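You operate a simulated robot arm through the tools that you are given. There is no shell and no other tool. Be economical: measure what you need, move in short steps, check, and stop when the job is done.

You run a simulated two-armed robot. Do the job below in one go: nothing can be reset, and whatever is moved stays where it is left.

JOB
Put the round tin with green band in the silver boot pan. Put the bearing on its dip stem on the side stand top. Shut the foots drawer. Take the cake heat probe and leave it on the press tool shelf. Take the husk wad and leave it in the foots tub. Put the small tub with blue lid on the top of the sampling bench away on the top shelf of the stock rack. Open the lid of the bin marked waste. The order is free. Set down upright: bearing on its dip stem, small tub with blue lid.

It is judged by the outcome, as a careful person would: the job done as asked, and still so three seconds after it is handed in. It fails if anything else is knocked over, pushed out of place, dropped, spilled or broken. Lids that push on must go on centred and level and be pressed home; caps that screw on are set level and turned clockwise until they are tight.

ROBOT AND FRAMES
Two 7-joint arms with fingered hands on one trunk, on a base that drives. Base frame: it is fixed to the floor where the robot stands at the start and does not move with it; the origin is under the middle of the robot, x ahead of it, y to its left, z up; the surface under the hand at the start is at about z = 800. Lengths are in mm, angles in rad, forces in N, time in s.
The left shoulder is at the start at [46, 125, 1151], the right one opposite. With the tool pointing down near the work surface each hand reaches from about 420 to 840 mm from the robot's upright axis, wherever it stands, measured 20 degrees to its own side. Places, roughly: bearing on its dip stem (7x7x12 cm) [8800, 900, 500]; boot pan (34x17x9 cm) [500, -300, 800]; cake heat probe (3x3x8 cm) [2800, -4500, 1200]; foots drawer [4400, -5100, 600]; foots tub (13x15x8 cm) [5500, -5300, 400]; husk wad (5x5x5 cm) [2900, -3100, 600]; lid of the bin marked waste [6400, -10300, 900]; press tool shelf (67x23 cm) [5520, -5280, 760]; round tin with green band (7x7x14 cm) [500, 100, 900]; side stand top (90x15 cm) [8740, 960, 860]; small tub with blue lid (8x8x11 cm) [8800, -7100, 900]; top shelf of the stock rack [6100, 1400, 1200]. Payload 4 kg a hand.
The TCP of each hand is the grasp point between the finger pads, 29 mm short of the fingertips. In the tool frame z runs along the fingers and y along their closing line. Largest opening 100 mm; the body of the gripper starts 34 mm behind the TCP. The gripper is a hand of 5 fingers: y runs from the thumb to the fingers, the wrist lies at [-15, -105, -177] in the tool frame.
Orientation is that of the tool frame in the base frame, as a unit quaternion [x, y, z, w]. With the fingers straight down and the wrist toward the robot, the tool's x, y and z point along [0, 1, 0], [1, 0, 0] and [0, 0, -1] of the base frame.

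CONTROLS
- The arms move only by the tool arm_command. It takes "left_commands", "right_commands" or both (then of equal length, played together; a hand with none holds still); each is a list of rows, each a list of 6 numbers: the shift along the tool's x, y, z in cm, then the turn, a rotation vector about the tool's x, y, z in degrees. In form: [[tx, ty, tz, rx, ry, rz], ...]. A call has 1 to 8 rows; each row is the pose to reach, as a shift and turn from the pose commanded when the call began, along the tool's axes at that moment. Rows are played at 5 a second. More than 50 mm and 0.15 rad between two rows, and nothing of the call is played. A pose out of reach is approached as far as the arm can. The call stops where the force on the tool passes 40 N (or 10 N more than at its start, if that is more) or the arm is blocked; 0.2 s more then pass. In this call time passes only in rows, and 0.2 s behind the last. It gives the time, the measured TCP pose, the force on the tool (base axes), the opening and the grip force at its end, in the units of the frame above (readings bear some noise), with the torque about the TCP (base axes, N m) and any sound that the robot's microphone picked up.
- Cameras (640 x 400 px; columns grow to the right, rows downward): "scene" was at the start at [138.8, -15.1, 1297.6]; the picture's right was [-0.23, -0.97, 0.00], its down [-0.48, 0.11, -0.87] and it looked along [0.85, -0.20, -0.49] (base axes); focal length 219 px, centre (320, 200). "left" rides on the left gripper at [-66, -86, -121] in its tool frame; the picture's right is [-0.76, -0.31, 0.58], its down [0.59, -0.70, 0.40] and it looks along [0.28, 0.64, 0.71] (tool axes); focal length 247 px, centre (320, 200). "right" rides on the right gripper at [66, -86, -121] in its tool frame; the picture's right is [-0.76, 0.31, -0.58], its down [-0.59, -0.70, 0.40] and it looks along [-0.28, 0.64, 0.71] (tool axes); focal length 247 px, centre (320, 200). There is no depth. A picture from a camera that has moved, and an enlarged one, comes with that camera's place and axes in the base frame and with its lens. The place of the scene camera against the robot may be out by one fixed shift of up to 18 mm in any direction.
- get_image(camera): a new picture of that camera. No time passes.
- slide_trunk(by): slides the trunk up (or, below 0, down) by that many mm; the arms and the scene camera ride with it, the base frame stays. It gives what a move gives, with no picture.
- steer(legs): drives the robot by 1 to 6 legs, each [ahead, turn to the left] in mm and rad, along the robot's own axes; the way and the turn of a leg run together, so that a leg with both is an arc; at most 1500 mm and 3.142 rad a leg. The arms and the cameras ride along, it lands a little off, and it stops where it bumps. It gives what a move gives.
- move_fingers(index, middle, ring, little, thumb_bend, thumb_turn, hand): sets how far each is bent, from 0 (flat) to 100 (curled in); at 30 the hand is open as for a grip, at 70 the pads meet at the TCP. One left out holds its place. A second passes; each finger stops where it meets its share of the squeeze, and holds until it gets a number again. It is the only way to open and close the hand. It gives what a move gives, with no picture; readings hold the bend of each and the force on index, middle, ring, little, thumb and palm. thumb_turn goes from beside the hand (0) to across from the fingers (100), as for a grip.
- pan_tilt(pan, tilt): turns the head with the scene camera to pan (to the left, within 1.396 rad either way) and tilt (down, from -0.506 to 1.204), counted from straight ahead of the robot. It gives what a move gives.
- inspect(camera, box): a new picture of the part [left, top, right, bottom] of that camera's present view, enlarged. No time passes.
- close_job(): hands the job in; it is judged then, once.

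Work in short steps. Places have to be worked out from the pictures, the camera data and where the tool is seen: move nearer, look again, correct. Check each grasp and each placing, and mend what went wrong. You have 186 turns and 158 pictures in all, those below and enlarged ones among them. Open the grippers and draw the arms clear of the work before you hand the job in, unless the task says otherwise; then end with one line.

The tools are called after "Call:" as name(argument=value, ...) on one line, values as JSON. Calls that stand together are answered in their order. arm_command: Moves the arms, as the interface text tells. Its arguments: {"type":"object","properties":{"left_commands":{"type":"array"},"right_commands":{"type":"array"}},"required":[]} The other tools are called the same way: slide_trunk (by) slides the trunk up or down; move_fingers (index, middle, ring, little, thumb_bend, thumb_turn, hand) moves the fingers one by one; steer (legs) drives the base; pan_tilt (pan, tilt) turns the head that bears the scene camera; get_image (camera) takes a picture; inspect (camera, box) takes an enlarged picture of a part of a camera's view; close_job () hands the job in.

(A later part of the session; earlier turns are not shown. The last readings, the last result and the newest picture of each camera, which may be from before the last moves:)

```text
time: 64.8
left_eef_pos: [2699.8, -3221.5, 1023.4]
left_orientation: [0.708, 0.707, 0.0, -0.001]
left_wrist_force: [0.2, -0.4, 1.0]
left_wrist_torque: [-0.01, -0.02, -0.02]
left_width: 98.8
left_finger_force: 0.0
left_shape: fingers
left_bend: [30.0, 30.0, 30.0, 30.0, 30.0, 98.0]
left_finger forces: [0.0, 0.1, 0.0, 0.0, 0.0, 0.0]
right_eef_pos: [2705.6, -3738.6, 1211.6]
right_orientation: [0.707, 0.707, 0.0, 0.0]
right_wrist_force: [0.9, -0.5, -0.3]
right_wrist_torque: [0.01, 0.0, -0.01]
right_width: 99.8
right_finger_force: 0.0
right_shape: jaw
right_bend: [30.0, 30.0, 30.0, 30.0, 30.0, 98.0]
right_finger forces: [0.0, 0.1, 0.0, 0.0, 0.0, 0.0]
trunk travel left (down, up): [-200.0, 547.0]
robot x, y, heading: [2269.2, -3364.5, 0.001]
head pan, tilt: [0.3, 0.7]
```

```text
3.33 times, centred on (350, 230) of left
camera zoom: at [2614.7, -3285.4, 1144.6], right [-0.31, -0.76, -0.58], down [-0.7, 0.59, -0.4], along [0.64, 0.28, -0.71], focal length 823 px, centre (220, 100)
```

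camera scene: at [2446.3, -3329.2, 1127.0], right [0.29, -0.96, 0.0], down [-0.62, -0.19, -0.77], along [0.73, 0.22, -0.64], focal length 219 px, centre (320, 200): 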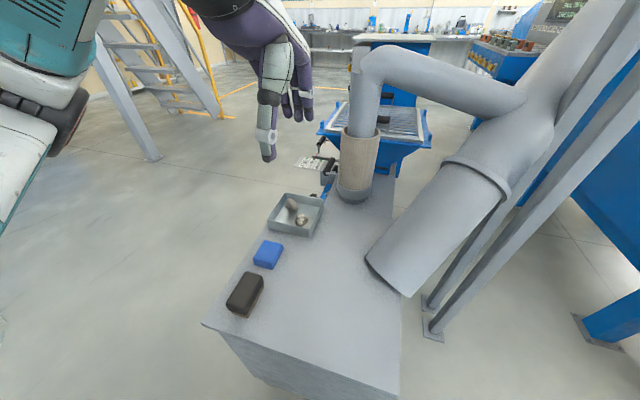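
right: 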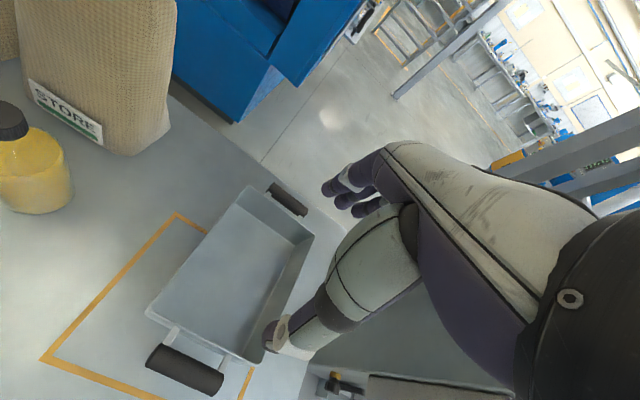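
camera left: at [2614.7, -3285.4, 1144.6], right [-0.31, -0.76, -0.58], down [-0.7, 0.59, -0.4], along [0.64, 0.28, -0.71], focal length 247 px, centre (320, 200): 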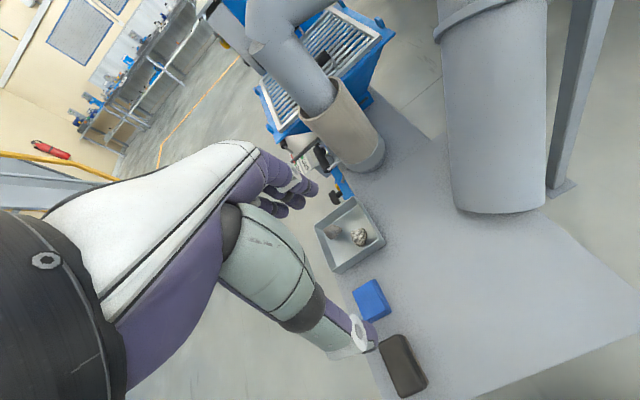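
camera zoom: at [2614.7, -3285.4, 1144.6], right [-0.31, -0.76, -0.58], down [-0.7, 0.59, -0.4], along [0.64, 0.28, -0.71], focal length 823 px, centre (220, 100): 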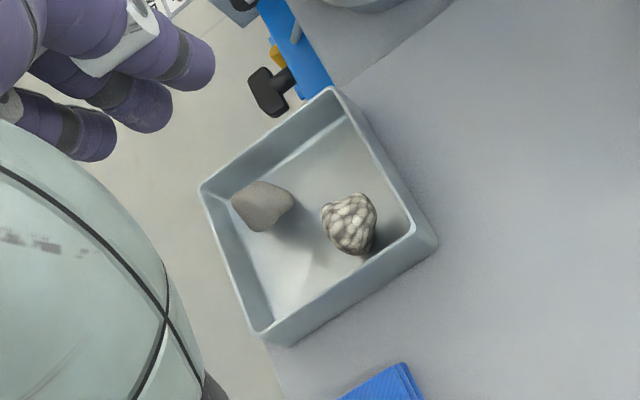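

The pale textured clump is the husk wad and the other is a stone. I narrow the left fingers to about 60 mm and move above the wad.

Call:
move_fingers(hand="left", index=45, middle=45, ring=45, little=45, thumb_bend=45)

Call:
arm_command(left_commands=[[1.2, 2.7, 3.8, 0, 0, 0], [2.4, 5.4, 7.6, 0, 0, 0], [3.6, 8.1, 11.4, 0, 0, 0], [4.8, 10.8, 15.2, 0, 0, 0], [6, 13.5, 19, 0, 0, 0], [7.2, 16.2, 22.8, 0, 0, 0], [8.4, 18.9, 26.4, 0, 0, 0], [9.5, 21.4, 30, 0, 0, 0]])

Call:
get_image(camera="left")

Call:
get_image(camera="scene")

```text
time: 65.8
left_eef_pos: [2699.1, -3221.1, 1023.6]
left_orientation: [0.708, 0.707, 0.0, 0.0]
left_wrist_force: [0.3, -0.8, -0.3]
left_wrist_torque: [0.02, 0.0, 0.0]
left_width: 62.9
left_finger_force: 0.0
left_shape: fingers
left_bend: [45.0, 45.0, 45.0, 45.0, 45.0, 98.0]
left_finger forces: [0.0, 0.1, 0.0, 0.0, 0.0, 0.1]
right_eef_pos: [2705.5, -3739.0, 1212.9]
right_orientation: [0.708, 0.706, 0.001, -0.001]
right_wrist_force: [0.5, 0.0, 0.3]
right_wrist_torque: [0.0, 0.0, 0.0]
right_width: 99.6
right_finger_force: 0.1
right_shape: jaw
right_bend: [30.0, 30.0, 30.0, 30.0, 30.0, 98.0]
right_finger forces: [0.1, 0.1, 0.0, 0.0, 0.0, 0.0]
trunk travel left (down, up): [-200.0, 547.0]
robot x, y, heading: [2265.1, -3359.6, -0.002]
head pan, tilt: [0.3, 0.7]
```

```text
time: 67.7
left_eef_pos: [2913.6, -3125.4, 723.1]
left_orientation: [0.709, 0.705, 0.0, 0.0]
left_wrist_force: [0.2, 0.2, 0.5]
left_wrist_torque: [0.0, 0.04, -0.02]
left_width: 62.6
left_finger_force: 0.0
left_shape: fingers
left_bend: [45.0, 45.0, 45.0, 45.0, 45.0, 98.0]
left_finger forces: [0.1, 0.1, 0.0, 0.0, 0.0, 0.0]
right_eef_pos: [2706.0, -3738.2, 1211.7]
right_orientation: [0.707, 0.707, 0.0, -0.001]
right_wrist_force: [0.7, 0.2, 0.1]
right_wrist_torque: [-0.02, 0.0, 0.03]
right_width: 100.3
right_finger_force: 0.2
right_shape: jaw
right_bend: [30.0, 30.0, 30.0, 30.0, 30.0, 98.0]
right_finger forces: [0.0, 0.0, 0.1, 0.1, 0.0, 0.0]
trunk travel left (down, up): [-200.0, 547.0]
robot x, y, heading: [2268.4, -3357.9, -0.004]
head pan, tilt: [0.3, 0.7]
```

```text
129 pictures are left
camera left: at [2829.8, -3190.7, 843.4], right [-0.31, -0.76, -0.58], down [-0.7, 0.59, -0.4], along [0.64, 0.28, -0.71], focal length 247 px, centre (320, 200)
```

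left: 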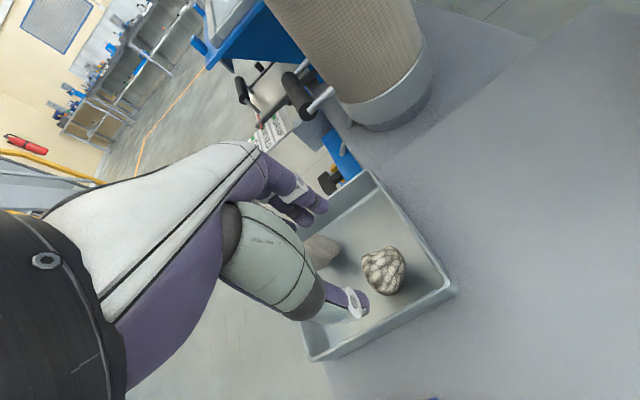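

```text
128 pictures are left
camera scene: at [2446.6, -3329.1, 1126.9], right [0.29, -0.96, 0.0], down [-0.62, -0.19, -0.76], along [0.73, 0.22, -0.64], focal length 219 px, centre (320, 200)
```

scene: 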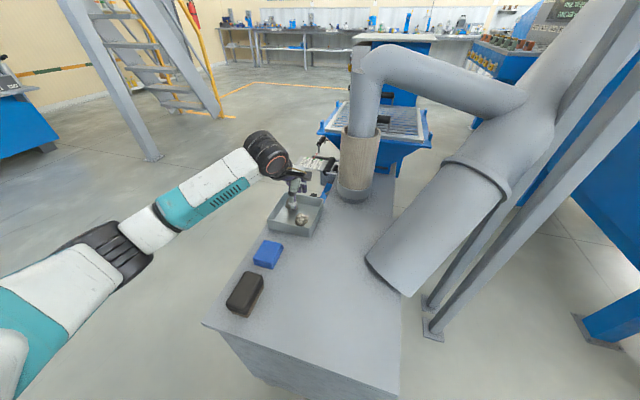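

The thumb and index line up with tool x = 0, while the ring and little fingers would land on the stone. I curl those two up and descend with thumb, index and middle.

Call:
move_fingers(hand="left", ring=100, little=100)

Call:
arm_command(left_commands=[[-0.8, 0.1, 3, 0, 0, 0], [-0.8, 0.1, 6, 0, 0, 0]])

Call:
inspect(camera="left", box=[220, 120, 480, 360])

```text
time: 68.7
left_eef_pos: [2914.6, -3124.7, 723.5]
left_orientation: [0.708, 0.707, 0.001, -0.001]
left_wrist_force: [0.7, 0.3, 0.3]
left_wrist_torque: [-0.06, 0.0, -0.05]
left_width: 62.7
left_finger_force: 0.0
left_shape: fingers
left_bend: [45.0, 45.0, 100.0, 100.0, 45.0, 98.0]
left_finger forces: [0.1, 0.0, 0.0, 0.0, 0.1, 0.0]
right_eef_pos: [2706.2, -3738.8, 1213.0]
right_orientation: [0.708, 0.706, 0.0, 0.0]
right_wrist_force: [-0.1, -0.4, 0.3]
right_wrist_torque: [-0.03, 0.0, 0.03]
right_width: 99.9
right_finger_force: 0.0
right_shape: jaw
right_bend: [30.0, 30.0, 30.0, 30.0, 30.0, 98.0]
right_finger forces: [0.0, 0.0, 0.1, 0.0, 0.0, 0.0]
trunk travel left (down, up): [-200.0, 547.0]
robot x, y, heading: [2263.6, -3360.0, 0.004]
head pan, tilt: [0.3, 0.7]
```

```text
time: 69.2
left_eef_pos: [2915.2, -3133.4, 664.8]
left_orientation: [0.708, 0.706, 0.0, 0.0]
left_wrist_force: [0.1, 0.8, 0.6]
left_wrist_torque: [-0.04, -0.03, 0.0]
left_width: 62.5
left_finger_force: 0.0
left_shape: fingers
left_bend: [45.0, 45.0, 100.0, 100.0, 45.0, 98.0]
left_finger forces: [0.1, 0.0, 0.1, 0.1, 0.0, 0.0]
right_eef_pos: [2706.8, -3738.8, 1212.1]
right_orientation: [0.707, 0.707, 0.001, 0.0]
right_wrist_force: [-0.9, 0.0, 0.6]
right_wrist_torque: [-0.01, 0.01, 0.01]
right_width: 99.8
right_finger_force: 0.1
right_shape: jaw
right_bend: [30.0, 30.0, 30.0, 30.0, 30.0, 98.0]
right_finger forces: [0.0, 0.1, 0.1, 0.1, 0.0, 0.0]
trunk travel left (down, up): [-200.0, 547.0]
robot x, y, heading: [2266.6, -3359.2, -0.0]
head pan, tilt: [0.3, 0.7]
```

```text
1.67 times, centred on (350, 240) of left
camera zoom: at [2829.6, -3197.6, 784.4], right [-0.31, -0.76, -0.58], down [-0.7, 0.59, -0.4], along [0.64, 0.28, -0.71], focal length 412 px, centre (270, 133)
```

zoom: 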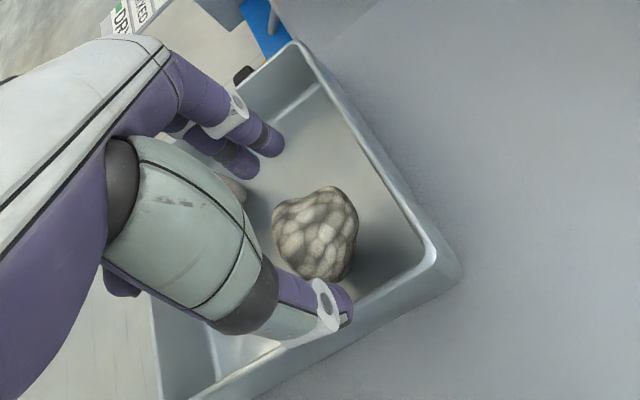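

The wad sits between thumb and index as computed. I go down to z 628 and close.

Call:
arm_command(left_commands=[[0.1, 0, 1.5, 0, 0, 0], [0.1, 0, 2.8, 0, 0, 0], [0.1, 0, 3.8, 0, 0, 0]])

Call:
move_fingers(hand="left", index=62, middle=62, thumb_bend=62)

Call:
inspect(camera="left", box=[220, 120, 480, 360])

```text
time: 69.8
left_eef_pos: [2922.1, -3132.8, 655.9]
left_orientation: [0.708, 0.706, 0.009, 0.014]
left_wrist_force: [-2.5, -0.3, 20.5]
left_wrist_torque: [-0.02, 1.01, 0.03]
left_width: 69.6
left_finger_force: 10.2
left_shape: fingers
left_bend: [45.0, 45.0, 100.0, 100.0, 43.0, 98.0]
left_finger forces: [0.0, 0.1, 0.0, 0.1, 20.8, 0.0]
right_eef_pos: [2704.8, -3739.1, 1213.4]
right_orientation: [0.707, 0.707, 0.0, -0.001]
right_wrist_force: [0.3, 1.5, -0.3]
right_wrist_torque: [-0.03, 0.04, -0.01]
right_width: 99.9
right_finger_force: 0.0
right_shape: jaw
right_bend: [30.0, 30.0, 30.0, 30.0, 30.0, 98.0]
right_finger forces: [0.1, 0.0, 0.0, 0.0, 0.1, 0.0]
trunk travel left (down, up): [-200.0, 547.0]
robot x, y, heading: [2271.0, -3361.2, -0.0]
head pan, tilt: [0.3, 0.7]
stopped in row 2 (left hand): the force on the tool passed its limit at 49 N (the readings are from after the stop); the commanded pose is now the measured one
```

```text
time: 70.8
left_eef_pos: [2917.8, -3133.2, 655.5]
left_orientation: [0.708, 0.706, 0.01, 0.014]
left_wrist_force: [-9.2, 0.0, 38.8]
left_wrist_torque: [-0.01, 1.95, 0.05]
left_width: 46.0
left_finger_force: 21.6
left_shape: fingers
left_bend: [62.0, 62.0, 100.0, 100.0, 53.0, 98.0]
left_finger forces: [0.2, 0.1, 0.0, 0.0, 43.7, 0.0]
right_eef_pos: [2702.1, -3738.4, 1214.4]
right_orientation: [0.708, 0.706, 0.002, 0.001]
right_wrist_force: [0.4, 0.0, -0.7]
right_wrist_torque: [-0.02, -0.01, 0.02]
right_width: 99.7
right_finger_force: 0.1
right_shape: jaw
right_bend: [30.0, 30.0, 30.0, 30.0, 30.0, 98.0]
right_finger forces: [0.1, 0.0, 0.1, 0.0, 0.1, 0.1]
trunk travel left (down, up): [-200.0, 547.0]
robot x, y, heading: [2264.2, -3363.1, -0.004]
head pan, tilt: [0.3, 0.7]
```

```text
1.67 times, centred on (350, 240) of left
camera zoom: at [2830.2, -3197.6, 773.8], right [-0.29, -0.76, -0.58], down [-0.69, 0.59, -0.42], along [0.66, 0.28, -0.69], focal length 412 px, centre (270, 133)
```

zoom: 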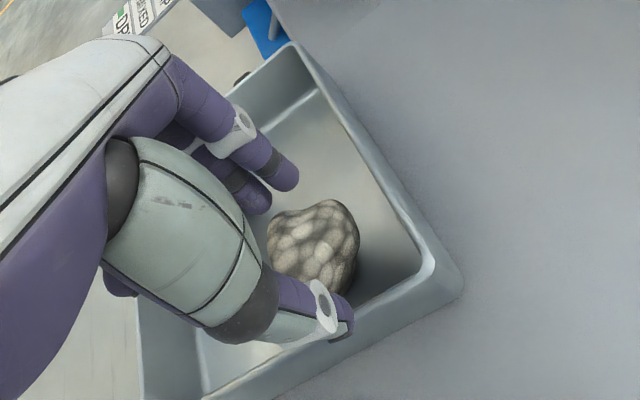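

The thumb landed on the tray's near wall. I back off upward, fix the slight tilt and re-shape with the thumb further in.

Call:
arm_command(left_commands=[[0, 0, -2, 1, 0, 0], [0, 0, -4, 1.95, 0.3, 0]])

Call:
move_fingers(hand="left", index=44, middle=44, thumb_bend=50)

Call:
inspect(camera="left", box=[220, 120, 480, 360])

```text
time: 71.4
left_eef_pos: [2917.7, -3132.3, 689.4]
left_orientation: [0.708, 0.706, -0.006, -0.005]
left_wrist_force: [0.4, 0.1, -0.2]
left_wrist_torque: [0.01, 0.02, 0.0]
left_width: 21.3
left_finger_force: 0.2
left_shape: fingers
left_bend: [62.0, 62.0, 100.0, 100.0, 62.0, 97.0]
left_finger forces: [0.0, 0.0, 0.1, 0.0, 0.0, 0.0]
right_eef_pos: [2706.5, -3737.3, 1212.0]
right_orientation: [0.708, 0.707, 0.0, 0.0]
right_wrist_force: [0.2, 0.4, -0.1]
right_wrist_torque: [-0.03, -0.05, 0.01]
right_width: 99.7
right_finger_force: 0.0
right_shape: jaw
right_bend: [30.0, 30.0, 30.0, 30.0, 30.0, 98.0]
right_finger forces: [0.0, 0.0, 0.1, 0.1, 0.1, 0.1]
trunk travel left (down, up): [-200.0, 547.0]
robot x, y, heading: [2266.4, -3357.9, -0.003]
head pan, tilt: [0.3, 0.7]
```

```text
time: 72.4
left_eef_pos: [2919.6, -3131.3, 690.6]
left_orientation: [0.709, 0.706, -0.003, -0.004]
left_wrist_force: [-0.6, 0.5, 0.1]
left_wrist_torque: [0.03, -0.01, 0.03]
left_width: 57.1
left_finger_force: 0.0
left_shape: fingers
left_bend: [44.0, 44.0, 100.0, 100.0, 50.0, 97.0]
left_finger forces: [0.0, 0.0, 0.1, 0.1, 0.0, 0.0]
right_eef_pos: [2707.4, -3738.2, 1212.1]
right_orientation: [0.708, 0.706, 0.0, -0.001]
right_wrist_force: [0.8, 0.4, 0.2]
right_wrist_torque: [-0.01, 0.01, 0.01]
right_width: 99.9
right_finger_force: 0.1
right_shape: jaw
right_bend: [30.0, 30.0, 30.0, 30.0, 30.0, 98.0]
right_finger forces: [0.1, 0.1, 0.1, 0.0, 0.1, 0.1]
trunk travel left (down, up): [-200.0, 547.0]
robot x, y, heading: [2273.1, -3363.2, 0.001]
head pan, tilt: [0.3, 0.7]
```

```text
1.67 times, centred on (350, 240) of left
camera zoom: at [2835.3, -3196.9, 812.1], right [-0.32, -0.76, -0.57], down [-0.71, 0.59, -0.39], along [0.63, 0.28, -0.72], focal length 412 px, centre (270, 133)
```

zoom: 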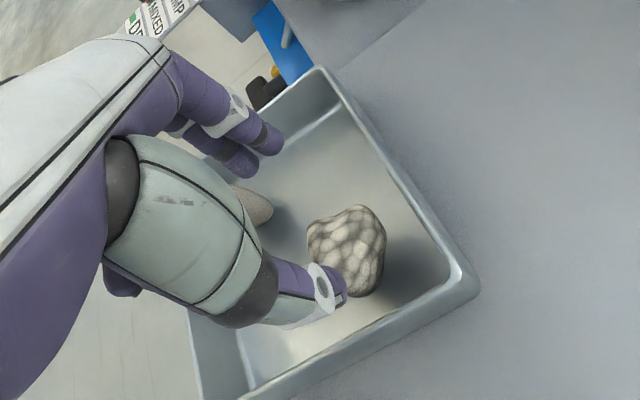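

The near wall is too close for the thumb, with only an 18 mm gap, but the -y side has room for the fingers. I lift a little and turn the hand 90° about the tool z axis.

Call:
arm_command(left_commands=[[0, 0, -2, 0, 0, 8], [0, 0, -4, 0, 0, 16], [0, 0, -6, 0, 0, 24], [0, 0, -6, 0, 0, 32], [0, 0, -6, 0, 0, 40], [0, 0, -6, 0, 0, 48], [0, 0, -6, 0, 0, 56]])

Call:
arm_command(left_commands=[[0, 0, 0, 0, 0, 8], [0, 0, 0, 0, 0, 16], [0, 0, 0, 0, 0, 24], [0, 0, 0, 0, 0, 32]])

Call:
get_image(camera="left")

```text
time: 74.0
left_eef_pos: [2919.5, -3133.1, 749.6]
left_orientation: [0.957, 0.29, -0.005, -0.001]
left_wrist_force: [1.4, -0.4, -0.5]
left_wrist_torque: [-0.01, 0.0, -0.02]
left_width: 57.3
left_finger_force: 0.1
left_shape: fingers
left_bend: [44.0, 44.0, 100.0, 100.0, 50.0, 98.0]
left_finger forces: [0.0, 0.0, 0.1, 0.0, 0.0, 0.0]
right_eef_pos: [2706.4, -3739.2, 1212.1]
right_orientation: [0.708, 0.706, 0.0, 0.0]
right_wrist_force: [-0.7, 0.6, 0.3]
right_wrist_torque: [-0.01, 0.06, 0.0]
right_width: 100.0
right_finger_force: 0.2
right_shape: jaw
right_bend: [30.0, 30.0, 30.0, 30.0, 30.0, 98.0]
right_finger forces: [0.0, 0.0, 0.0, 0.0, 0.0, 0.0]
trunk travel left (down, up): [-200.0, 547.0]
robot x, y, heading: [2265.5, -3359.8, -0.005]
head pan, tilt: [0.3, 0.7]
```

```text
time: 75.0
left_eef_pos: [2919.8, -3133.0, 749.8]
left_orientation: [1.0, 0.015, -0.006, 0.0]
left_wrist_force: [-0.7, -0.1, -0.1]
left_wrist_torque: [-0.01, -0.01, -0.02]
left_width: 56.9
left_finger_force: 0.1
left_shape: fingers
left_bend: [44.0, 44.0, 100.0, 100.0, 50.0, 98.0]
left_finger forces: [0.1, 0.1, 0.1, 0.0, 0.1, 0.0]
right_eef_pos: [2706.1, -3737.9, 1212.7]
right_orientation: [0.708, 0.706, 0.0, 0.0]
right_wrist_force: [-0.1, 0.1, 0.4]
right_wrist_torque: [0.0, 0.02, 0.01]
right_width: 99.7
right_finger_force: 0.1
right_shape: jaw
right_bend: [30.0, 30.0, 30.0, 30.0, 30.0, 98.0]
right_finger forces: [0.0, 0.0, 0.1, 0.1, 0.0, 0.1]
trunk travel left (down, up): [-200.0, 547.0]
robot x, y, heading: [2266.2, -3356.3, -0.006]
head pan, tilt: [0.3, 0.7]
```

```text
124 pictures are left
camera left: at [2853.8, -3048.4, 871.2], right [-0.77, 0.28, -0.57], down [0.56, 0.72, -0.41], along [0.29, -0.63, -0.72], focal length 247 px, centre (320, 200)
```

left: 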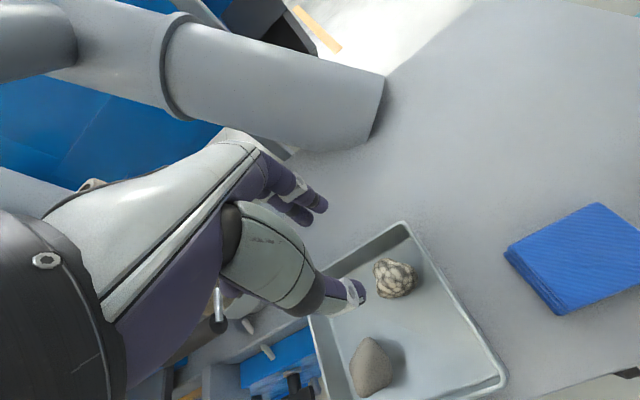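

Both walls are tight on the wad, so I approach diagonally, with the fingers pointing about 35° toward -y from +x and a narrow opening. I rotate back by 55°.

Call:
arm_command(left_commands=[[-0.1, 0, 0, 0, 0, -8], [-0.2, -0.1, 0, 0, 0, -16], [-0.3, -0.1, 0, 0, 0, -24], [-0.4, -0.2, 0, 0, 0, -32], [-0.5, -0.2, 0, 0, 0, -40], [-0.58, -0.25, 0, 0, 0, -48], [-0.58, -0.25, 1, 0, 0, -55]])

Call:
move_fingers(hand="left", index=50, middle=50, thumb_bend=52)

Call:
get_image(camera="left")

```text
time: 76.6
left_eef_pos: [2912.4, -3129.4, 740.3]
left_orientation: [0.879, 0.477, -0.005, -0.002]
left_wrist_force: [0.0, 0.3, 0.4]
left_wrist_torque: [-0.02, -0.04, 0.03]
left_width: 57.1
left_finger_force: 0.0
left_shape: fingers
left_bend: [44.0, 44.0, 100.0, 100.0, 50.0, 98.0]
left_finger forces: [0.1, 0.0, 0.0, 0.0, 0.0, 0.0]
right_eef_pos: [2706.7, -3739.2, 1212.2]
right_orientation: [0.708, 0.706, 0.0, 0.0]
right_wrist_force: [0.7, 0.8, -0.1]
right_wrist_torque: [-0.02, 0.02, 0.02]
right_width: 100.0
right_finger_force: 0.0
right_shape: jaw
right_bend: [30.0, 30.0, 30.0, 30.0, 30.0, 98.0]
right_finger forces: [0.0, 0.0, 0.1, 0.0, 0.1, 0.1]
trunk travel left (down, up): [-200.0, 547.0]
robot x, y, heading: [2271.7, -3361.1, 0.003]
head pan, tilt: [0.3, 0.7]
```

```text
time: 77.6
left_eef_pos: [2913.1, -3129.0, 740.4]
left_orientation: [0.88, 0.476, -0.005, -0.002]
left_wrist_force: [-0.5, -0.1, -0.3]
left_wrist_torque: [0.01, -0.04, 0.0]
left_width: 47.9
left_finger_force: 0.1
left_shape: fingers
left_bend: [50.0, 50.0, 100.0, 100.0, 52.0, 98.0]
left_finger forces: [0.1, 0.0, 0.1, 0.1, 0.0, 0.1]
right_eef_pos: [2705.3, -3738.6, 1211.7]
right_orientation: [0.707, 0.707, -0.001, 0.0]
right_wrist_force: [0.0, -0.2, -0.2]
right_wrist_torque: [-0.03, 0.01, 0.01]
right_width: 99.9
right_finger_force: 0.0
right_shape: jaw
right_bend: [30.0, 30.0, 30.0, 30.0, 30.0, 98.0]
right_finger forces: [0.0, 0.0, 0.0, 0.0, 0.0, 0.1]
trunk travel left (down, up): [-200.0, 547.0]
robot x, y, heading: [2271.3, -3358.5, -0.001]
head pan, tilt: [0.3, 0.7]
```

```text
123 pictures are left
camera left: at [2808.6, -3137.6, 862.1], right [-0.68, -0.47, -0.57], down [-0.27, 0.88, -0.4], along [0.68, -0.11, -0.72], focal length 247 px, centre (320, 200)
```

left: 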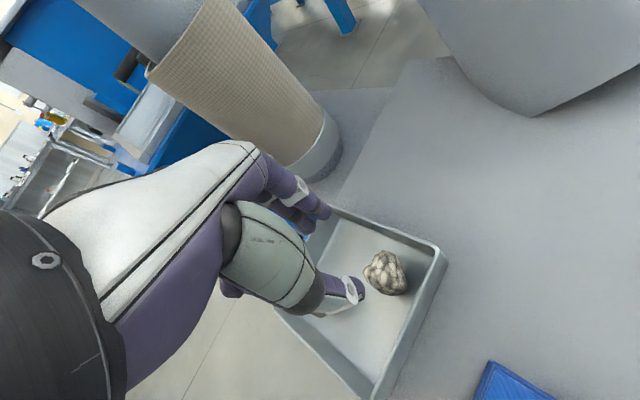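

The wad sits at about [2914.5, -3131.5] and the tray walls leave just enough room at this angle. I descend slowly, watching the force.

Call:
arm_command(left_commands=[[-0.1, 0.25, 4, 0, 0, 0], [-0.1, 0.25, 8, 0, 0, 0]])

Call:
inspect(camera="left", box=[220, 150, 480, 390])

```text
time: 78.2
left_eef_pos: [2914.3, -3132.7, 660.1]
left_orientation: [0.88, 0.476, -0.005, -0.001]
left_wrist_force: [1.4, -0.3, 0.5]
left_wrist_torque: [0.01, 0.04, 0.0]
left_width: 48.0
left_finger_force: 0.1
left_shape: fingers
left_bend: [50.0, 50.0, 100.0, 100.0, 52.0, 98.0]
left_finger forces: [0.1, 0.0, 0.0, 0.0, 0.0, 0.0]
right_eef_pos: [2705.9, -3738.9, 1212.9]
right_orientation: [0.708, 0.706, 0.0, 0.0]
right_wrist_force: [-0.4, -0.3, -0.2]
right_wrist_torque: [0.03, -0.01, 0.01]
right_width: 100.1
right_finger_force: 0.1
right_shape: jaw
right_bend: [30.0, 30.0, 30.0, 30.0, 30.0, 98.0]
right_finger forces: [0.1, 0.0, 0.0, 0.0, 0.0, 0.0]
trunk travel left (down, up): [-200.0, 547.0]
robot x, y, heading: [2267.7, -3360.7, 0.0]
head pan, tilt: [0.3, 0.7]
```

```text
1.67 times, centred on (350, 270) of left
camera zoom: at [2808.6, -3140.0, 781.4], right [-0.68, -0.47, -0.57], down [-0.27, 0.88, -0.4], along [0.68, -0.11, -0.72], focal length 412 px, centre (270, 83)
```

zoom: 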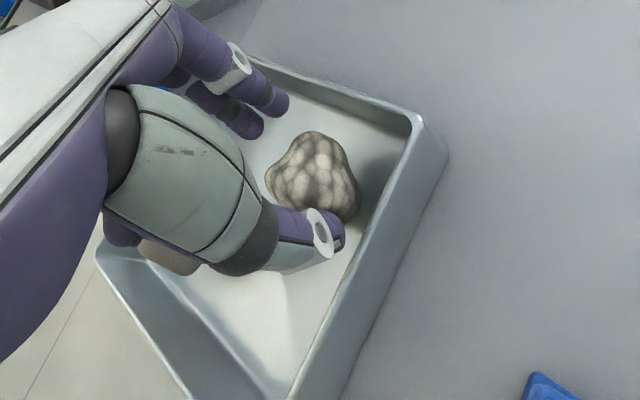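

Clearance looks right. I open the thumb slightly and descend the last 3 cm.

Call:
move_fingers(hand="left", index=48, middle=48, thumb_bend=50)

Call:
arm_command(left_commands=[[0, 0, 1, 0, 0, 0], [0, 0, 2, 0, 0, 0], [0, 0, 2.8, 0, 0, 0], [0, 0, 3.3, 0, 0, 0]])

```text
time: 79.2
left_eef_pos: [2912.7, -3132.6, 660.6]
left_orientation: [0.88, 0.476, -0.005, -0.002]
left_wrist_force: [-0.5, 0.7, -0.1]
left_wrist_torque: [0.01, 0.05, 0.01]
left_width: 52.4
left_finger_force: 0.0
left_shape: fingers
left_bend: [48.0, 48.0, 100.0, 100.0, 50.0, 98.0]
left_finger forces: [0.0, 0.1, 0.0, 0.1, 0.0, 0.0]
right_eef_pos: [2707.9, -3739.5, 1212.3]
right_orientation: [0.708, 0.706, 0.001, 0.0]
right_wrist_force: [0.1, 1.1, -0.3]
right_wrist_torque: [-0.01, -0.04, -0.01]
right_width: 99.8
right_finger_force: 0.2
right_shape: jaw
right_bend: [30.0, 30.0, 30.0, 30.0, 30.0, 98.0]
right_finger forces: [0.0, 0.1, 0.0, 0.0, 0.1, 0.0]
trunk travel left (down, up): [-200.0, 547.0]
robot x, y, heading: [2269.9, -3358.4, 0.002]
head pan, tilt: [0.3, 0.7]
```

```text
time: 80.2
left_eef_pos: [2915.7, -3132.6, 627.1]
left_orientation: [0.879, 0.476, -0.004, -0.002]
left_wrist_force: [8.2, 0.7, 4.1]
left_wrist_torque: [0.06, 0.06, -0.17]
left_width: 49.4
left_finger_force: 6.1
left_shape: fingers
left_bend: [47.0, 48.0, 100.0, 100.0, 52.0, 100.0]
left_finger forces: [1.4, 0.6, 0.0, 0.0, 9.3, 0.0]
right_eef_pos: [2707.0, -3738.8, 1212.4]
right_orientation: [0.708, 0.706, -0.001, 0.0]
right_wrist_force: [0.4, 0.3, 0.6]
right_wrist_torque: [0.02, 0.01, 0.0]
right_width: 99.8
right_finger_force: 0.1
right_shape: jaw
right_bend: [30.0, 30.0, 30.0, 30.0, 30.0, 98.0]
right_finger forces: [0.0, 0.0, 0.1, 0.0, 0.0, 0.1]
trunk travel left (down, up): [-200.0, 547.0]
robot x, y, heading: [2267.5, -3361.2, -0.003]
head pan, tilt: [0.3, 0.7]
```

The hand reached z 627 with fingers on both sides of the wad. I close gently and check.

Call:
move_fingers(hand="left", index=62, middle=62, thumb_bend=62)

Call:
arm_command(left_commands=[[0, 0, -2, 0, 0, 0], [0, 0, -5, 0, 0, 0], [0, 0, -9, 0, 0, 0], [0, 0, -13, 0, 0, 0]])

Call:
get_image(camera="left")

```text
time: 81.2
left_eef_pos: [2915.4, -3132.7, 626.2]
left_orientation: [0.88, 0.476, -0.005, -0.001]
left_wrist_force: [9.7, -0.3, 2.7]
left_wrist_torque: [0.02, -0.08, -0.16]
left_width: 41.6
left_finger_force: 14.7
left_shape: fingers
left_bend: [54.0, 57.0, 100.0, 100.0, 57.0, 100.0]
left_finger forces: [8.2, 4.3, 0.1, 0.1, 17.1, 0.1]
right_eef_pos: [2706.9, -3737.9, 1211.4]
right_orientation: [0.708, 0.706, 0.0, 0.0]
right_wrist_force: [0.6, 0.3, -0.1]
right_wrist_torque: [0.04, -0.01, -0.04]
right_width: 99.7
right_finger_force: 0.1
right_shape: jaw
right_bend: [30.0, 30.0, 30.0, 30.0, 30.0, 98.0]
right_finger forces: [0.0, 0.0, 0.0, 0.0, 0.1, 0.0]
trunk travel left (down, up): [-200.0, 547.0]
robot x, y, heading: [2269.2, -3359.1, -0.001]
head pan, tilt: [0.3, 0.7]
```

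```text
time: 82.2
left_eef_pos: [2914.6, -3132.0, 758.0]
left_orientation: [0.88, 0.476, -0.006, -0.003]
left_wrist_force: [0.1, -0.5, -0.4]
left_wrist_torque: [0.01, -0.01, 0.01]
left_width: 39.9
left_finger_force: 8.0
left_shape: fingers
left_bend: [56.0, 60.0, 100.0, 100.0, 56.0, 97.0]
left_finger forces: [6.0, 2.8, 0.1, 0.0, 6.5, 0.1]
right_eef_pos: [2705.5, -3738.7, 1212.0]
right_orientation: [0.708, 0.707, 0.0, 0.0]
right_wrist_force: [0.2, 0.3, 0.8]
right_wrist_torque: [-0.01, 0.01, 0.0]
right_width: 99.6
right_finger_force: 0.0
right_shape: jaw
right_bend: [30.0, 30.0, 30.0, 30.0, 30.0, 98.0]
right_finger forces: [0.0, 0.0, 0.1, 0.1, 0.1, 0.0]
trunk travel left (down, up): [-200.0, 547.0]
robot x, y, heading: [2270.3, -3361.3, -0.003]
head pan, tilt: [0.3, 0.7]
```

```text
121 pictures are left
camera left: at [2810.2, -3139.6, 878.9], right [-0.68, -0.47, -0.57], down [-0.27, 0.88, -0.4], along [0.68, -0.11, -0.72], focal length 247 px, centre (320, 200)
```

left: 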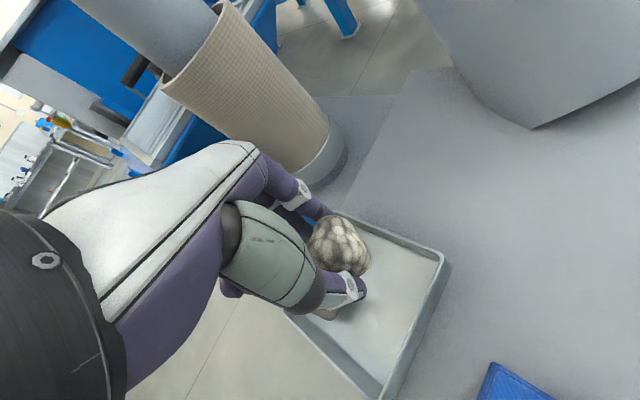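

The wad is held and the tray stayed put. I raise and tuck the left hand, then back away from the bench.

Call:
arm_command(left_commands=[[0, 0, -4.5, 0, 0, 0], [0, 0, -9, 0, 0, 0], [0, 0, -13.5, 0, 0, -7], [-1.5, -3.5, -17, 0, 0, -14], [-3, -7, -20, 0, 0, -21], [-4.5, -10.5, -23, 0, 0, -28], [-6, -14, -26, 0, 0, -33]])

Call:
steer(legs=[[-700, 0], [0, -0.9]])

Call:
pan_tilt(pan=0.15, tilt=0.3)

Call:
get_image(camera="scene")

```text
refused: row 4 steps farther than a row can; nothing moved
```

```text
time: 88.4
left_eef_pos: [2157.7, -3721.8, 757.0]
left_orientation: [0.999, 0.046, -0.003, -0.005]
left_wrist_force: [-0.1, 0.4, -1.1]
left_wrist_torque: [0.0, 0.01, 0.0]
left_width: 39.9
left_finger_force: 7.5
left_shape: fingers
left_bend: [56.0, 60.0, 100.0, 100.0, 56.0, 97.0]
left_finger forces: [5.8, 2.8, 0.0, 0.0, 6.3, 0.1]
right_eef_pos: [1554.7, -3936.8, 1212.5]
right_orientation: [0.944, 0.33, 0.001, 0.001]
right_wrist_force: [0.0, 0.4, 0.2]
right_wrist_torque: [-0.01, 0.02, 0.0]
right_width: 100.0
right_finger_force: 0.2
right_shape: jaw
right_bend: [30.0, 30.0, 30.0, 30.0, 30.0, 98.0]
right_finger forces: [0.0, 0.0, 0.1, 0.0, 0.0, 0.0]
trunk travel left (down, up): [-200.0, 547.0]
robot x, y, heading: [1576.4, -3359.2, -0.896]
head pan, tilt: [0.3, 0.7]
```

```text
time: 89.3
left_eef_pos: [2158.1, -3722.5, 755.3]
left_orientation: [0.999, 0.046, -0.004, -0.005]
left_wrist_force: [0.5, -0.2, -1.5]
left_wrist_torque: [-0.02, -0.01, 0.04]
left_width: 39.7
left_finger_force: 7.6
left_shape: fingers
left_bend: [56.0, 60.0, 100.0, 100.0, 56.0, 97.0]
left_finger forces: [5.9, 2.9, 0.1, 0.1, 6.3, 0.0]
right_eef_pos: [1554.3, -3937.4, 1213.4]
right_orientation: [0.944, 0.329, 0.0, 0.0]
right_wrist_force: [-0.3, -0.5, 0.1]
right_wrist_torque: [0.0, -0.03, -0.01]
right_width: 99.7
right_finger_force: 0.0
right_shape: jaw
right_bend: [30.0, 30.0, 30.0, 30.0, 30.0, 98.0]
right_finger forces: [0.0, 0.0, 0.0, 0.0, 0.0, 0.0]
trunk travel left (down, up): [-200.0, 547.0]
robot x, y, heading: [1574.9, -3357.7, -0.903]
head pan, tilt: [0.15, 0.3]
```

```text
120 pictures are left
camera scene: at [1701.9, -3497.1, 1163.0], right [-0.68, -0.73, 0.0], down [-0.22, 0.2, -0.95], along [0.7, -0.65, -0.3], focal length 219 px, centre (320, 200)
```

scene: 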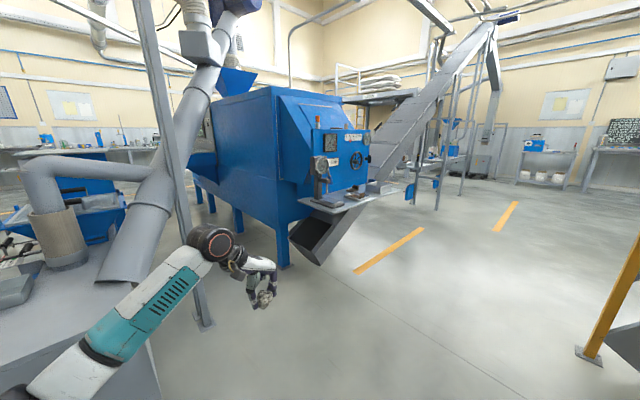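

I issued that drive before seeing the tuck refused, because one row was over 50 mm. Nothing was hit and the wad is still held. I tuck the left hand in now.

Call:
arm_command(left_commands=[[-2.2, -3.3, -2, 0, 0, 0], [-4.4, -6.6, -4, 0, 0, 0], [-6.6, -9.9, -6, 0, 0, 0], [-8.8, -13.2, -8, 0, 0, 0], [-11, -16.5, -10, 0, 0, 0]])

Call:
inspect(camera="scene", box=[270, 100, 430, 270])

```text
time: 90.5
left_eef_pos: [2031.7, -3567.0, 858.9]
left_orientation: [0.999, 0.047, -0.003, -0.005]
left_wrist_force: [0.5, -0.9, 0.3]
left_wrist_torque: [-0.02, -0.01, -0.03]
left_width: 39.9
left_finger_force: 7.6
left_shape: fingers
left_bend: [56.0, 60.0, 100.0, 100.0, 56.0, 97.0]
left_finger forces: [6.0, 2.9, 0.0, 0.0, 6.4, 0.1]
right_eef_pos: [1553.0, -3936.5, 1212.5]
right_orientation: [0.944, 0.329, 0.0, 0.0]
right_wrist_force: [-0.8, 0.6, -0.1]
right_wrist_torque: [0.02, -0.03, 0.0]
right_width: 99.8
right_finger_force: 0.0
right_shape: jaw
right_bend: [30.0, 30.0, 30.0, 30.0, 30.0, 98.0]
right_finger forces: [0.0, 0.0, 0.0, 0.0, 0.1, 0.0]
trunk travel left (down, up): [-200.0, 547.0]
robot x, y, heading: [1576.3, -3361.0, -0.9]
head pan, tilt: [0.15, 0.3]
```

```text
2.35 times, centred on (350, 185) of scene
camera zoom: at [1701.5, -3496.8, 1163.2], right [-0.68, -0.73, 0.0], down [-0.22, 0.2, -0.96], along [0.7, -0.65, -0.3], focal length 516 px, centre (249, 235)
```

zoom: 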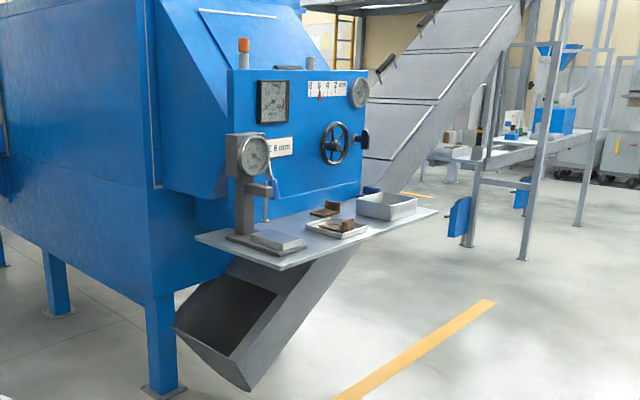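

Two views agree that the probe is at about [2795, -4490, 1217] in a socket on top of the panel. I drive to a spot in front of it.

Call:
steer(legs=[[0, -0.3], [650, 0], [0, 0.75], [400, 0], [0, 0.45]])

Call:
slide_trunk(by=230)

Call:
pan_tilt(pan=-0.35, tilt=0.35)

Call:
get_image(camera="scene")

Call:
get_image(camera="right")

```text
time: 100.6
left_eef_pos: [2615.0, -3912.3, 858.5]
left_orientation: [0.879, 0.476, -0.005, -0.003]
left_wrist_force: [-0.4, -0.3, 0.0]
left_wrist_torque: [-0.01, 0.01, -0.01]
left_width: 39.9
left_finger_force: 7.6
left_shape: fingers
left_bend: [56.0, 60.0, 100.0, 100.0, 57.0, 97.0]
left_finger forces: [5.8, 2.8, 0.0, 0.0, 6.1, 0.0]
right_eef_pos: [2605.3, -4518.2, 1212.3]
right_orientation: [0.707, 0.707, 0.0, 0.0]
right_wrist_force: [-0.3, 0.1, 0.8]
right_wrist_torque: [0.02, -0.01, 0.0]
right_width: 99.9
right_finger_force: 0.1
right_shape: jaw
right_bend: [30.0, 30.0, 30.0, 30.0, 30.0, 98.0]
right_finger forces: [0.0, 0.0, 0.0, 0.0, 0.0, 0.1]
trunk travel left (down, up): [-200.0, 547.0]
robot x, y, heading: [2168.7, -4141.7, -0.005]
head pan, tilt: [0.15, 0.3]
```

```text
time: 103.0
left_eef_pos: [2616.7, -3914.0, 1088.1]
left_orientation: [0.879, 0.476, -0.005, -0.003]
left_wrist_force: [-0.5, -0.3, 0.1]
left_wrist_torque: [-0.02, -0.03, 0.01]
left_width: 39.7
left_finger_force: 7.6
left_shape: fingers
left_bend: [56.0, 60.0, 100.0, 100.0, 57.0, 97.0]
left_finger forces: [5.7, 2.9, 0.0, 0.0, 6.3, 0.0]
right_eef_pos: [2605.2, -4517.9, 1442.6]
right_orientation: [0.707, 0.707, 0.0, 0.0]
right_wrist_force: [0.8, 0.4, 1.2]
right_wrist_torque: [0.03, 0.0, 0.0]
right_width: 99.9
right_finger_force: 0.1
right_shape: jaw
right_bend: [30.0, 30.0, 30.0, 30.0, 30.0, 98.0]
right_finger forces: [0.0, 0.0, 0.0, 0.0, 0.0, 0.0]
trunk travel left (down, up): [-430.0, 317.0]
robot x, y, heading: [2166.0, -4137.9, -0.003]
head pan, tilt: [0.15, 0.3]
```

```text
time: 103.9
left_eef_pos: [2614.6, -3914.1, 1088.5]
left_orientation: [0.879, 0.476, -0.006, -0.003]
left_wrist_force: [-0.7, 0.1, -1.4]
left_wrist_torque: [0.01, 0.01, 0.01]
left_width: 39.6
left_finger_force: 7.7
left_shape: fingers
left_bend: [56.0, 60.0, 100.0, 100.0, 57.0, 97.0]
left_finger forces: [5.8, 3.0, 0.1, 0.0, 6.2, 0.0]
right_eef_pos: [2605.6, -4517.6, 1441.6]
right_orientation: [0.707, 0.707, -0.001, 0.001]
right_wrist_force: [0.3, 0.4, -0.7]
right_wrist_torque: [0.01, 0.01, 0.04]
right_width: 99.8
right_finger_force: 0.2
right_shape: jaw
right_bend: [30.0, 30.0, 30.0, 30.0, 30.0, 98.0]
right_finger forces: [0.0, 0.0, 0.1, 0.1, 0.1, 0.0]
trunk travel left (down, up): [-430.0, 317.0]
robot x, y, heading: [2169.3, -4139.0, 0.0]
head pan, tilt: [-0.351, 0.351]
```

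```text
118 pictures are left
camera scene: at [2289.9, -4166.5, 1394.1], right [-0.34, -0.94, 0.0], down [-0.32, 0.12, -0.94], along [0.88, -0.32, -0.34], focal length 219 px, centre (320, 200)
```

scene: 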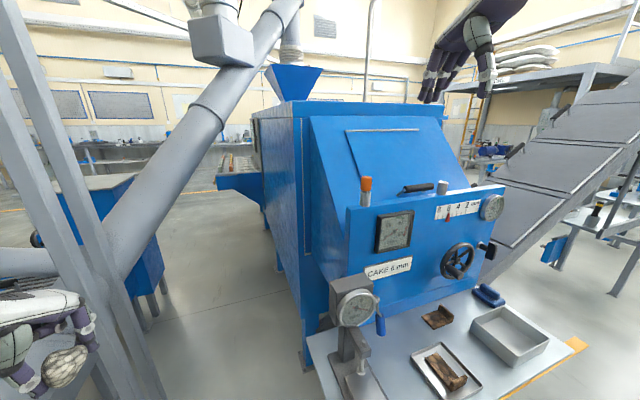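

```text
117 pictures are left
camera right: at [2518.3, -4452.5, 1563.1], right [0.31, -0.76, 0.58], down [-0.7, -0.59, -0.4], along [0.64, -0.28, -0.71], focal length 247 px, centre (320, 200)
```

right: 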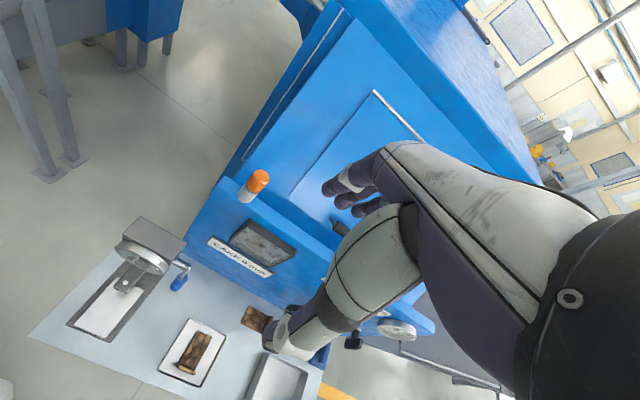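

The probe triangulates to [2768, -4467], with its top at about z 1237. I zoom to see the room behind it before choosing a grip direction.

Call:
inspect(camera="right", box=[180, 130, 340, 250])

Call:
inspect(camera="scene", box=[310, 150, 470, 270])

```text
3.33 times, centred on (260, 190) of right
camera zoom: at [2518.3, -4452.5, 1563.1], right [0.31, -0.76, 0.58], down [-0.7, -0.59, -0.4], along [0.64, -0.28, -0.71], focal length 823 px, centre (520, 233)
```

zoom: 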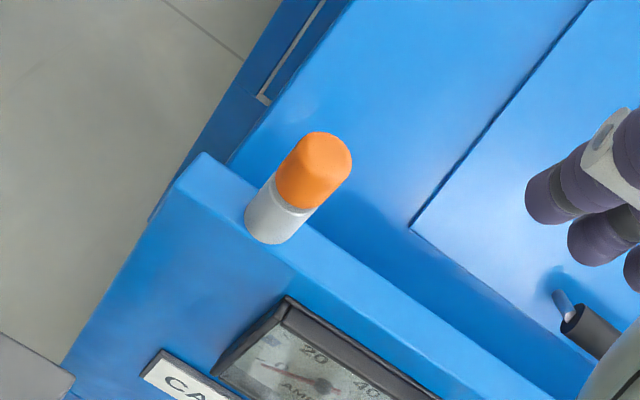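

```text
3.33 times, centred on (390, 210) of scene
camera zoom: at [2289.9, -4166.5, 1394.1], right [-0.34, -0.94, 0.0], down [-0.32, 0.12, -0.94], along [0.88, -0.32, -0.34], focal length 731 px, centre (87, 167)
```

zoom: 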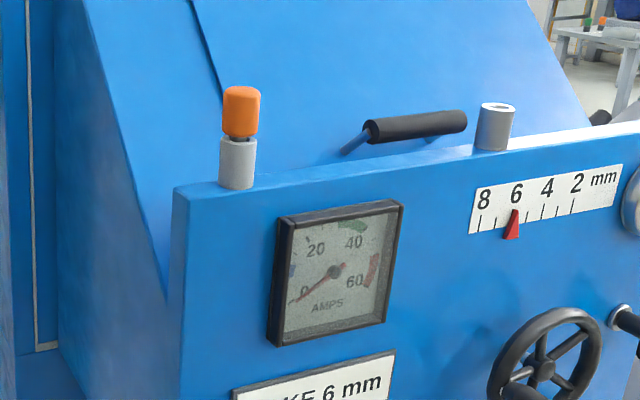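

There is about 18 cm of free room behind the probe, so I take it from the front with the hand nearly level, which lets me lay it down later. I turn the right hand to that pose in two calls.

Call:
arm_command(right_commands=[[0, 0, 0, -3.88, 3.88, 5.54], [0, 0, 0, -7.76, 7.76, 11.09], [0, 0, 0, -11.64, 11.64, 16.63], [0, 0, 0, -15.51, 15.51, 22.17], [0, 0, 0, -19.39, 19.39, 27.71], [0, 0, 0, -23.27, 23.27, 33.26], [0, 0, 0, -27.15, 27.15, 38.8]])

Call:
arm_command(right_commands=[[0, 0, 0, -3.88, 3.88, 5.54], [0, 0, 0, -7.76, 7.76, 11.09], [0, 0, 0, -11.64, 11.64, 16.63], [0, 0, 0, -15.51, 15.51, 22.17], [0, 0, 0, -19.39, 19.39, 27.71], [0, 0, 0, -23.27, 23.27, 33.26], [0, 0, 0, -27.15, 27.15, 38.8]])

Call:
get_image(camera="scene")

```text
time: 105.5
left_eef_pos: [2613.1, -3914.4, 1088.7]
left_orientation: [0.879, 0.476, -0.006, -0.002]
left_wrist_force: [0.4, 0.4, -0.6]
left_wrist_torque: [0.01, -0.03, 0.04]
left_width: 39.7
left_finger_force: 7.0
left_shape: fingers
left_bend: [56.0, 60.0, 100.0, 100.0, 57.0, 97.0]
left_finger forces: [5.7, 3.0, 0.0, 0.0, 6.2, 0.0]
right_eef_pos: [2605.0, -4518.5, 1442.3]
right_orientation: [0.859, 0.397, 0.323, 0.0]
right_wrist_force: [0.4, -0.7, -0.3]
right_wrist_torque: [-0.01, -0.03, -0.02]
right_width: 99.8
right_finger_force: 0.0
right_shape: jaw
right_bend: [30.0, 30.0, 30.0, 30.0, 30.0, 98.0]
right_finger forces: [0.0, 0.0, 0.0, 0.0, 0.0, 0.0]
trunk travel left (down, up): [-430.0, 317.0]
robot x, y, heading: [2169.1, -4141.6, -0.0]
head pan, tilt: [-0.351, 0.351]
```

```text
time: 107.1
left_eef_pos: [2615.6, -3913.7, 1087.9]
left_orientation: [0.879, 0.476, -0.006, -0.003]
left_wrist_force: [0.2, -0.4, -0.4]
left_wrist_torque: [0.0, -0.01, 0.0]
left_width: 40.2
left_finger_force: 7.3
left_shape: fingers
left_bend: [56.0, 60.0, 100.0, 100.0, 57.0, 97.0]
left_finger forces: [5.6, 3.0, 0.0, 0.0, 6.2, 0.0]
right_eef_pos: [2605.8, -4517.5, 1442.7]
right_orientation: [0.819, -0.001, 0.573, 0.001]
right_wrist_force: [-0.5, 0.3, -0.9]
right_wrist_torque: [0.0, 0.05, 0.0]
right_width: 100.0
right_finger_force: 0.0
right_shape: jaw
right_bend: [30.0, 30.0, 30.0, 30.0, 30.0, 98.0]
right_finger forces: [0.0, 0.0, 0.0, 0.0, 0.0, 0.0]
trunk travel left (down, up): [-430.0, 317.0]
robot x, y, heading: [2168.9, -4138.5, -0.004]
head pan, tilt: [-0.351, 0.351]
```

```text
114 pictures are left
camera scene: at [2290.1, -4166.1, 1394.0], right [-0.34, -0.94, 0.0], down [-0.32, 0.12, -0.94], along [0.88, -0.32, -0.34], focal length 219 px, centre (320, 200)
```

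scene: 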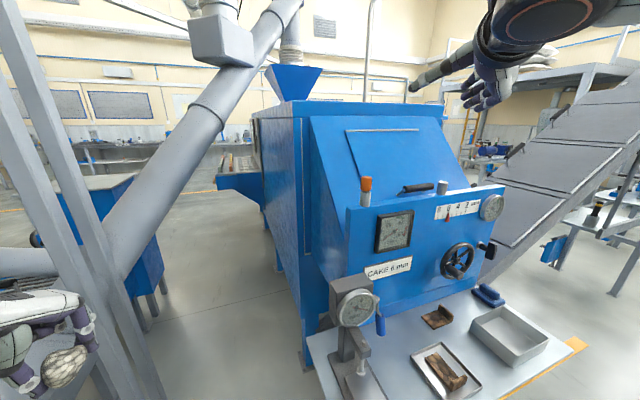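

The pose is as wanted. I move to a point 10 cm short of the probe along the hand's axis.

Call:
arm_command(right_commands=[[-3, -1, 2.5, 0, 0, 0], [-6, -2, 5.1, 0, 0, 0], [-9.1, -3.1, 7.7, 0, 0, 0], [-12.1, -4.1, 10.2, 0, 0, 0], [-15.2, -5.1, 12.8, 0, 0, 0]])

Call:
get_image(camera="right")

Call:
inspect(camera="scene", box=[270, 110, 510, 290])

```text
time: 108.3
left_eef_pos: [2615.1, -3914.6, 1088.9]
left_orientation: [0.879, 0.477, -0.005, -0.002]
left_wrist_force: [0.4, 0.1, -1.4]
left_wrist_torque: [0.0, 0.01, -0.03]
left_width: 39.8
left_finger_force: 7.4
left_shape: fingers
left_bend: [56.0, 60.0, 100.0, 100.0, 57.0, 97.0]
left_finger forces: [5.7, 2.9, 0.0, 0.0, 6.3, 0.1]
right_eef_pos: [2674.5, -4468.0, 1256.8]
right_orientation: [0.819, -0.001, 0.574, 0.0]
right_wrist_force: [0.6, 1.0, 0.2]
right_wrist_torque: [-0.01, -0.02, -0.04]
right_width: 99.9
right_finger_force: 0.0
right_shape: jaw
right_bend: [30.0, 30.0, 30.0, 30.0, 30.0, 98.0]
right_finger forces: [0.1, 0.1, 0.0, 0.0, 0.0, 0.0]
trunk travel left (down, up): [-430.0, 317.0]
robot x, y, heading: [2166.8, -4142.5, 0.0]
head pan, tilt: [-0.351, 0.351]
```

```text
113 pictures are left
camera right: at [2581.0, -4382.1, 1358.8], right [-0.8, -0.3, -0.51], down [0.18, 0.7, -0.69], along [0.57, -0.64, -0.51], focal length 247 px, centre (320, 200)
```

right: 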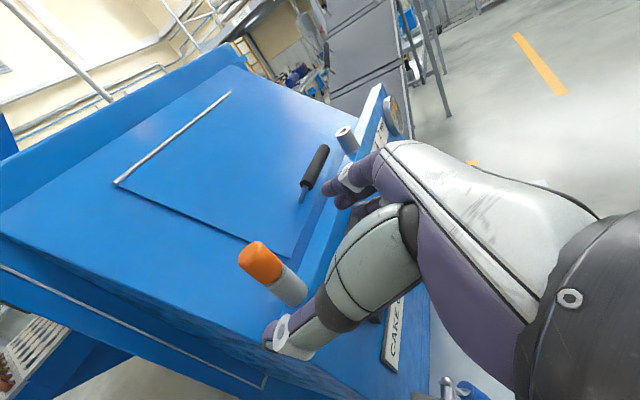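

```text
2.22 times, centred on (390, 200) of scene
camera zoom: at [2291.0, -4166.9, 1393.9], right [-0.34, -0.94, 0.0], down [-0.32, 0.12, -0.94], along [0.88, -0.32, -0.34], focal length 487 px, centre (164, 200)
```

zoom: 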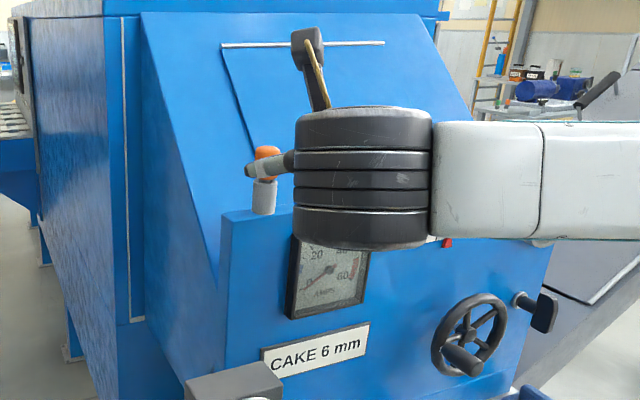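

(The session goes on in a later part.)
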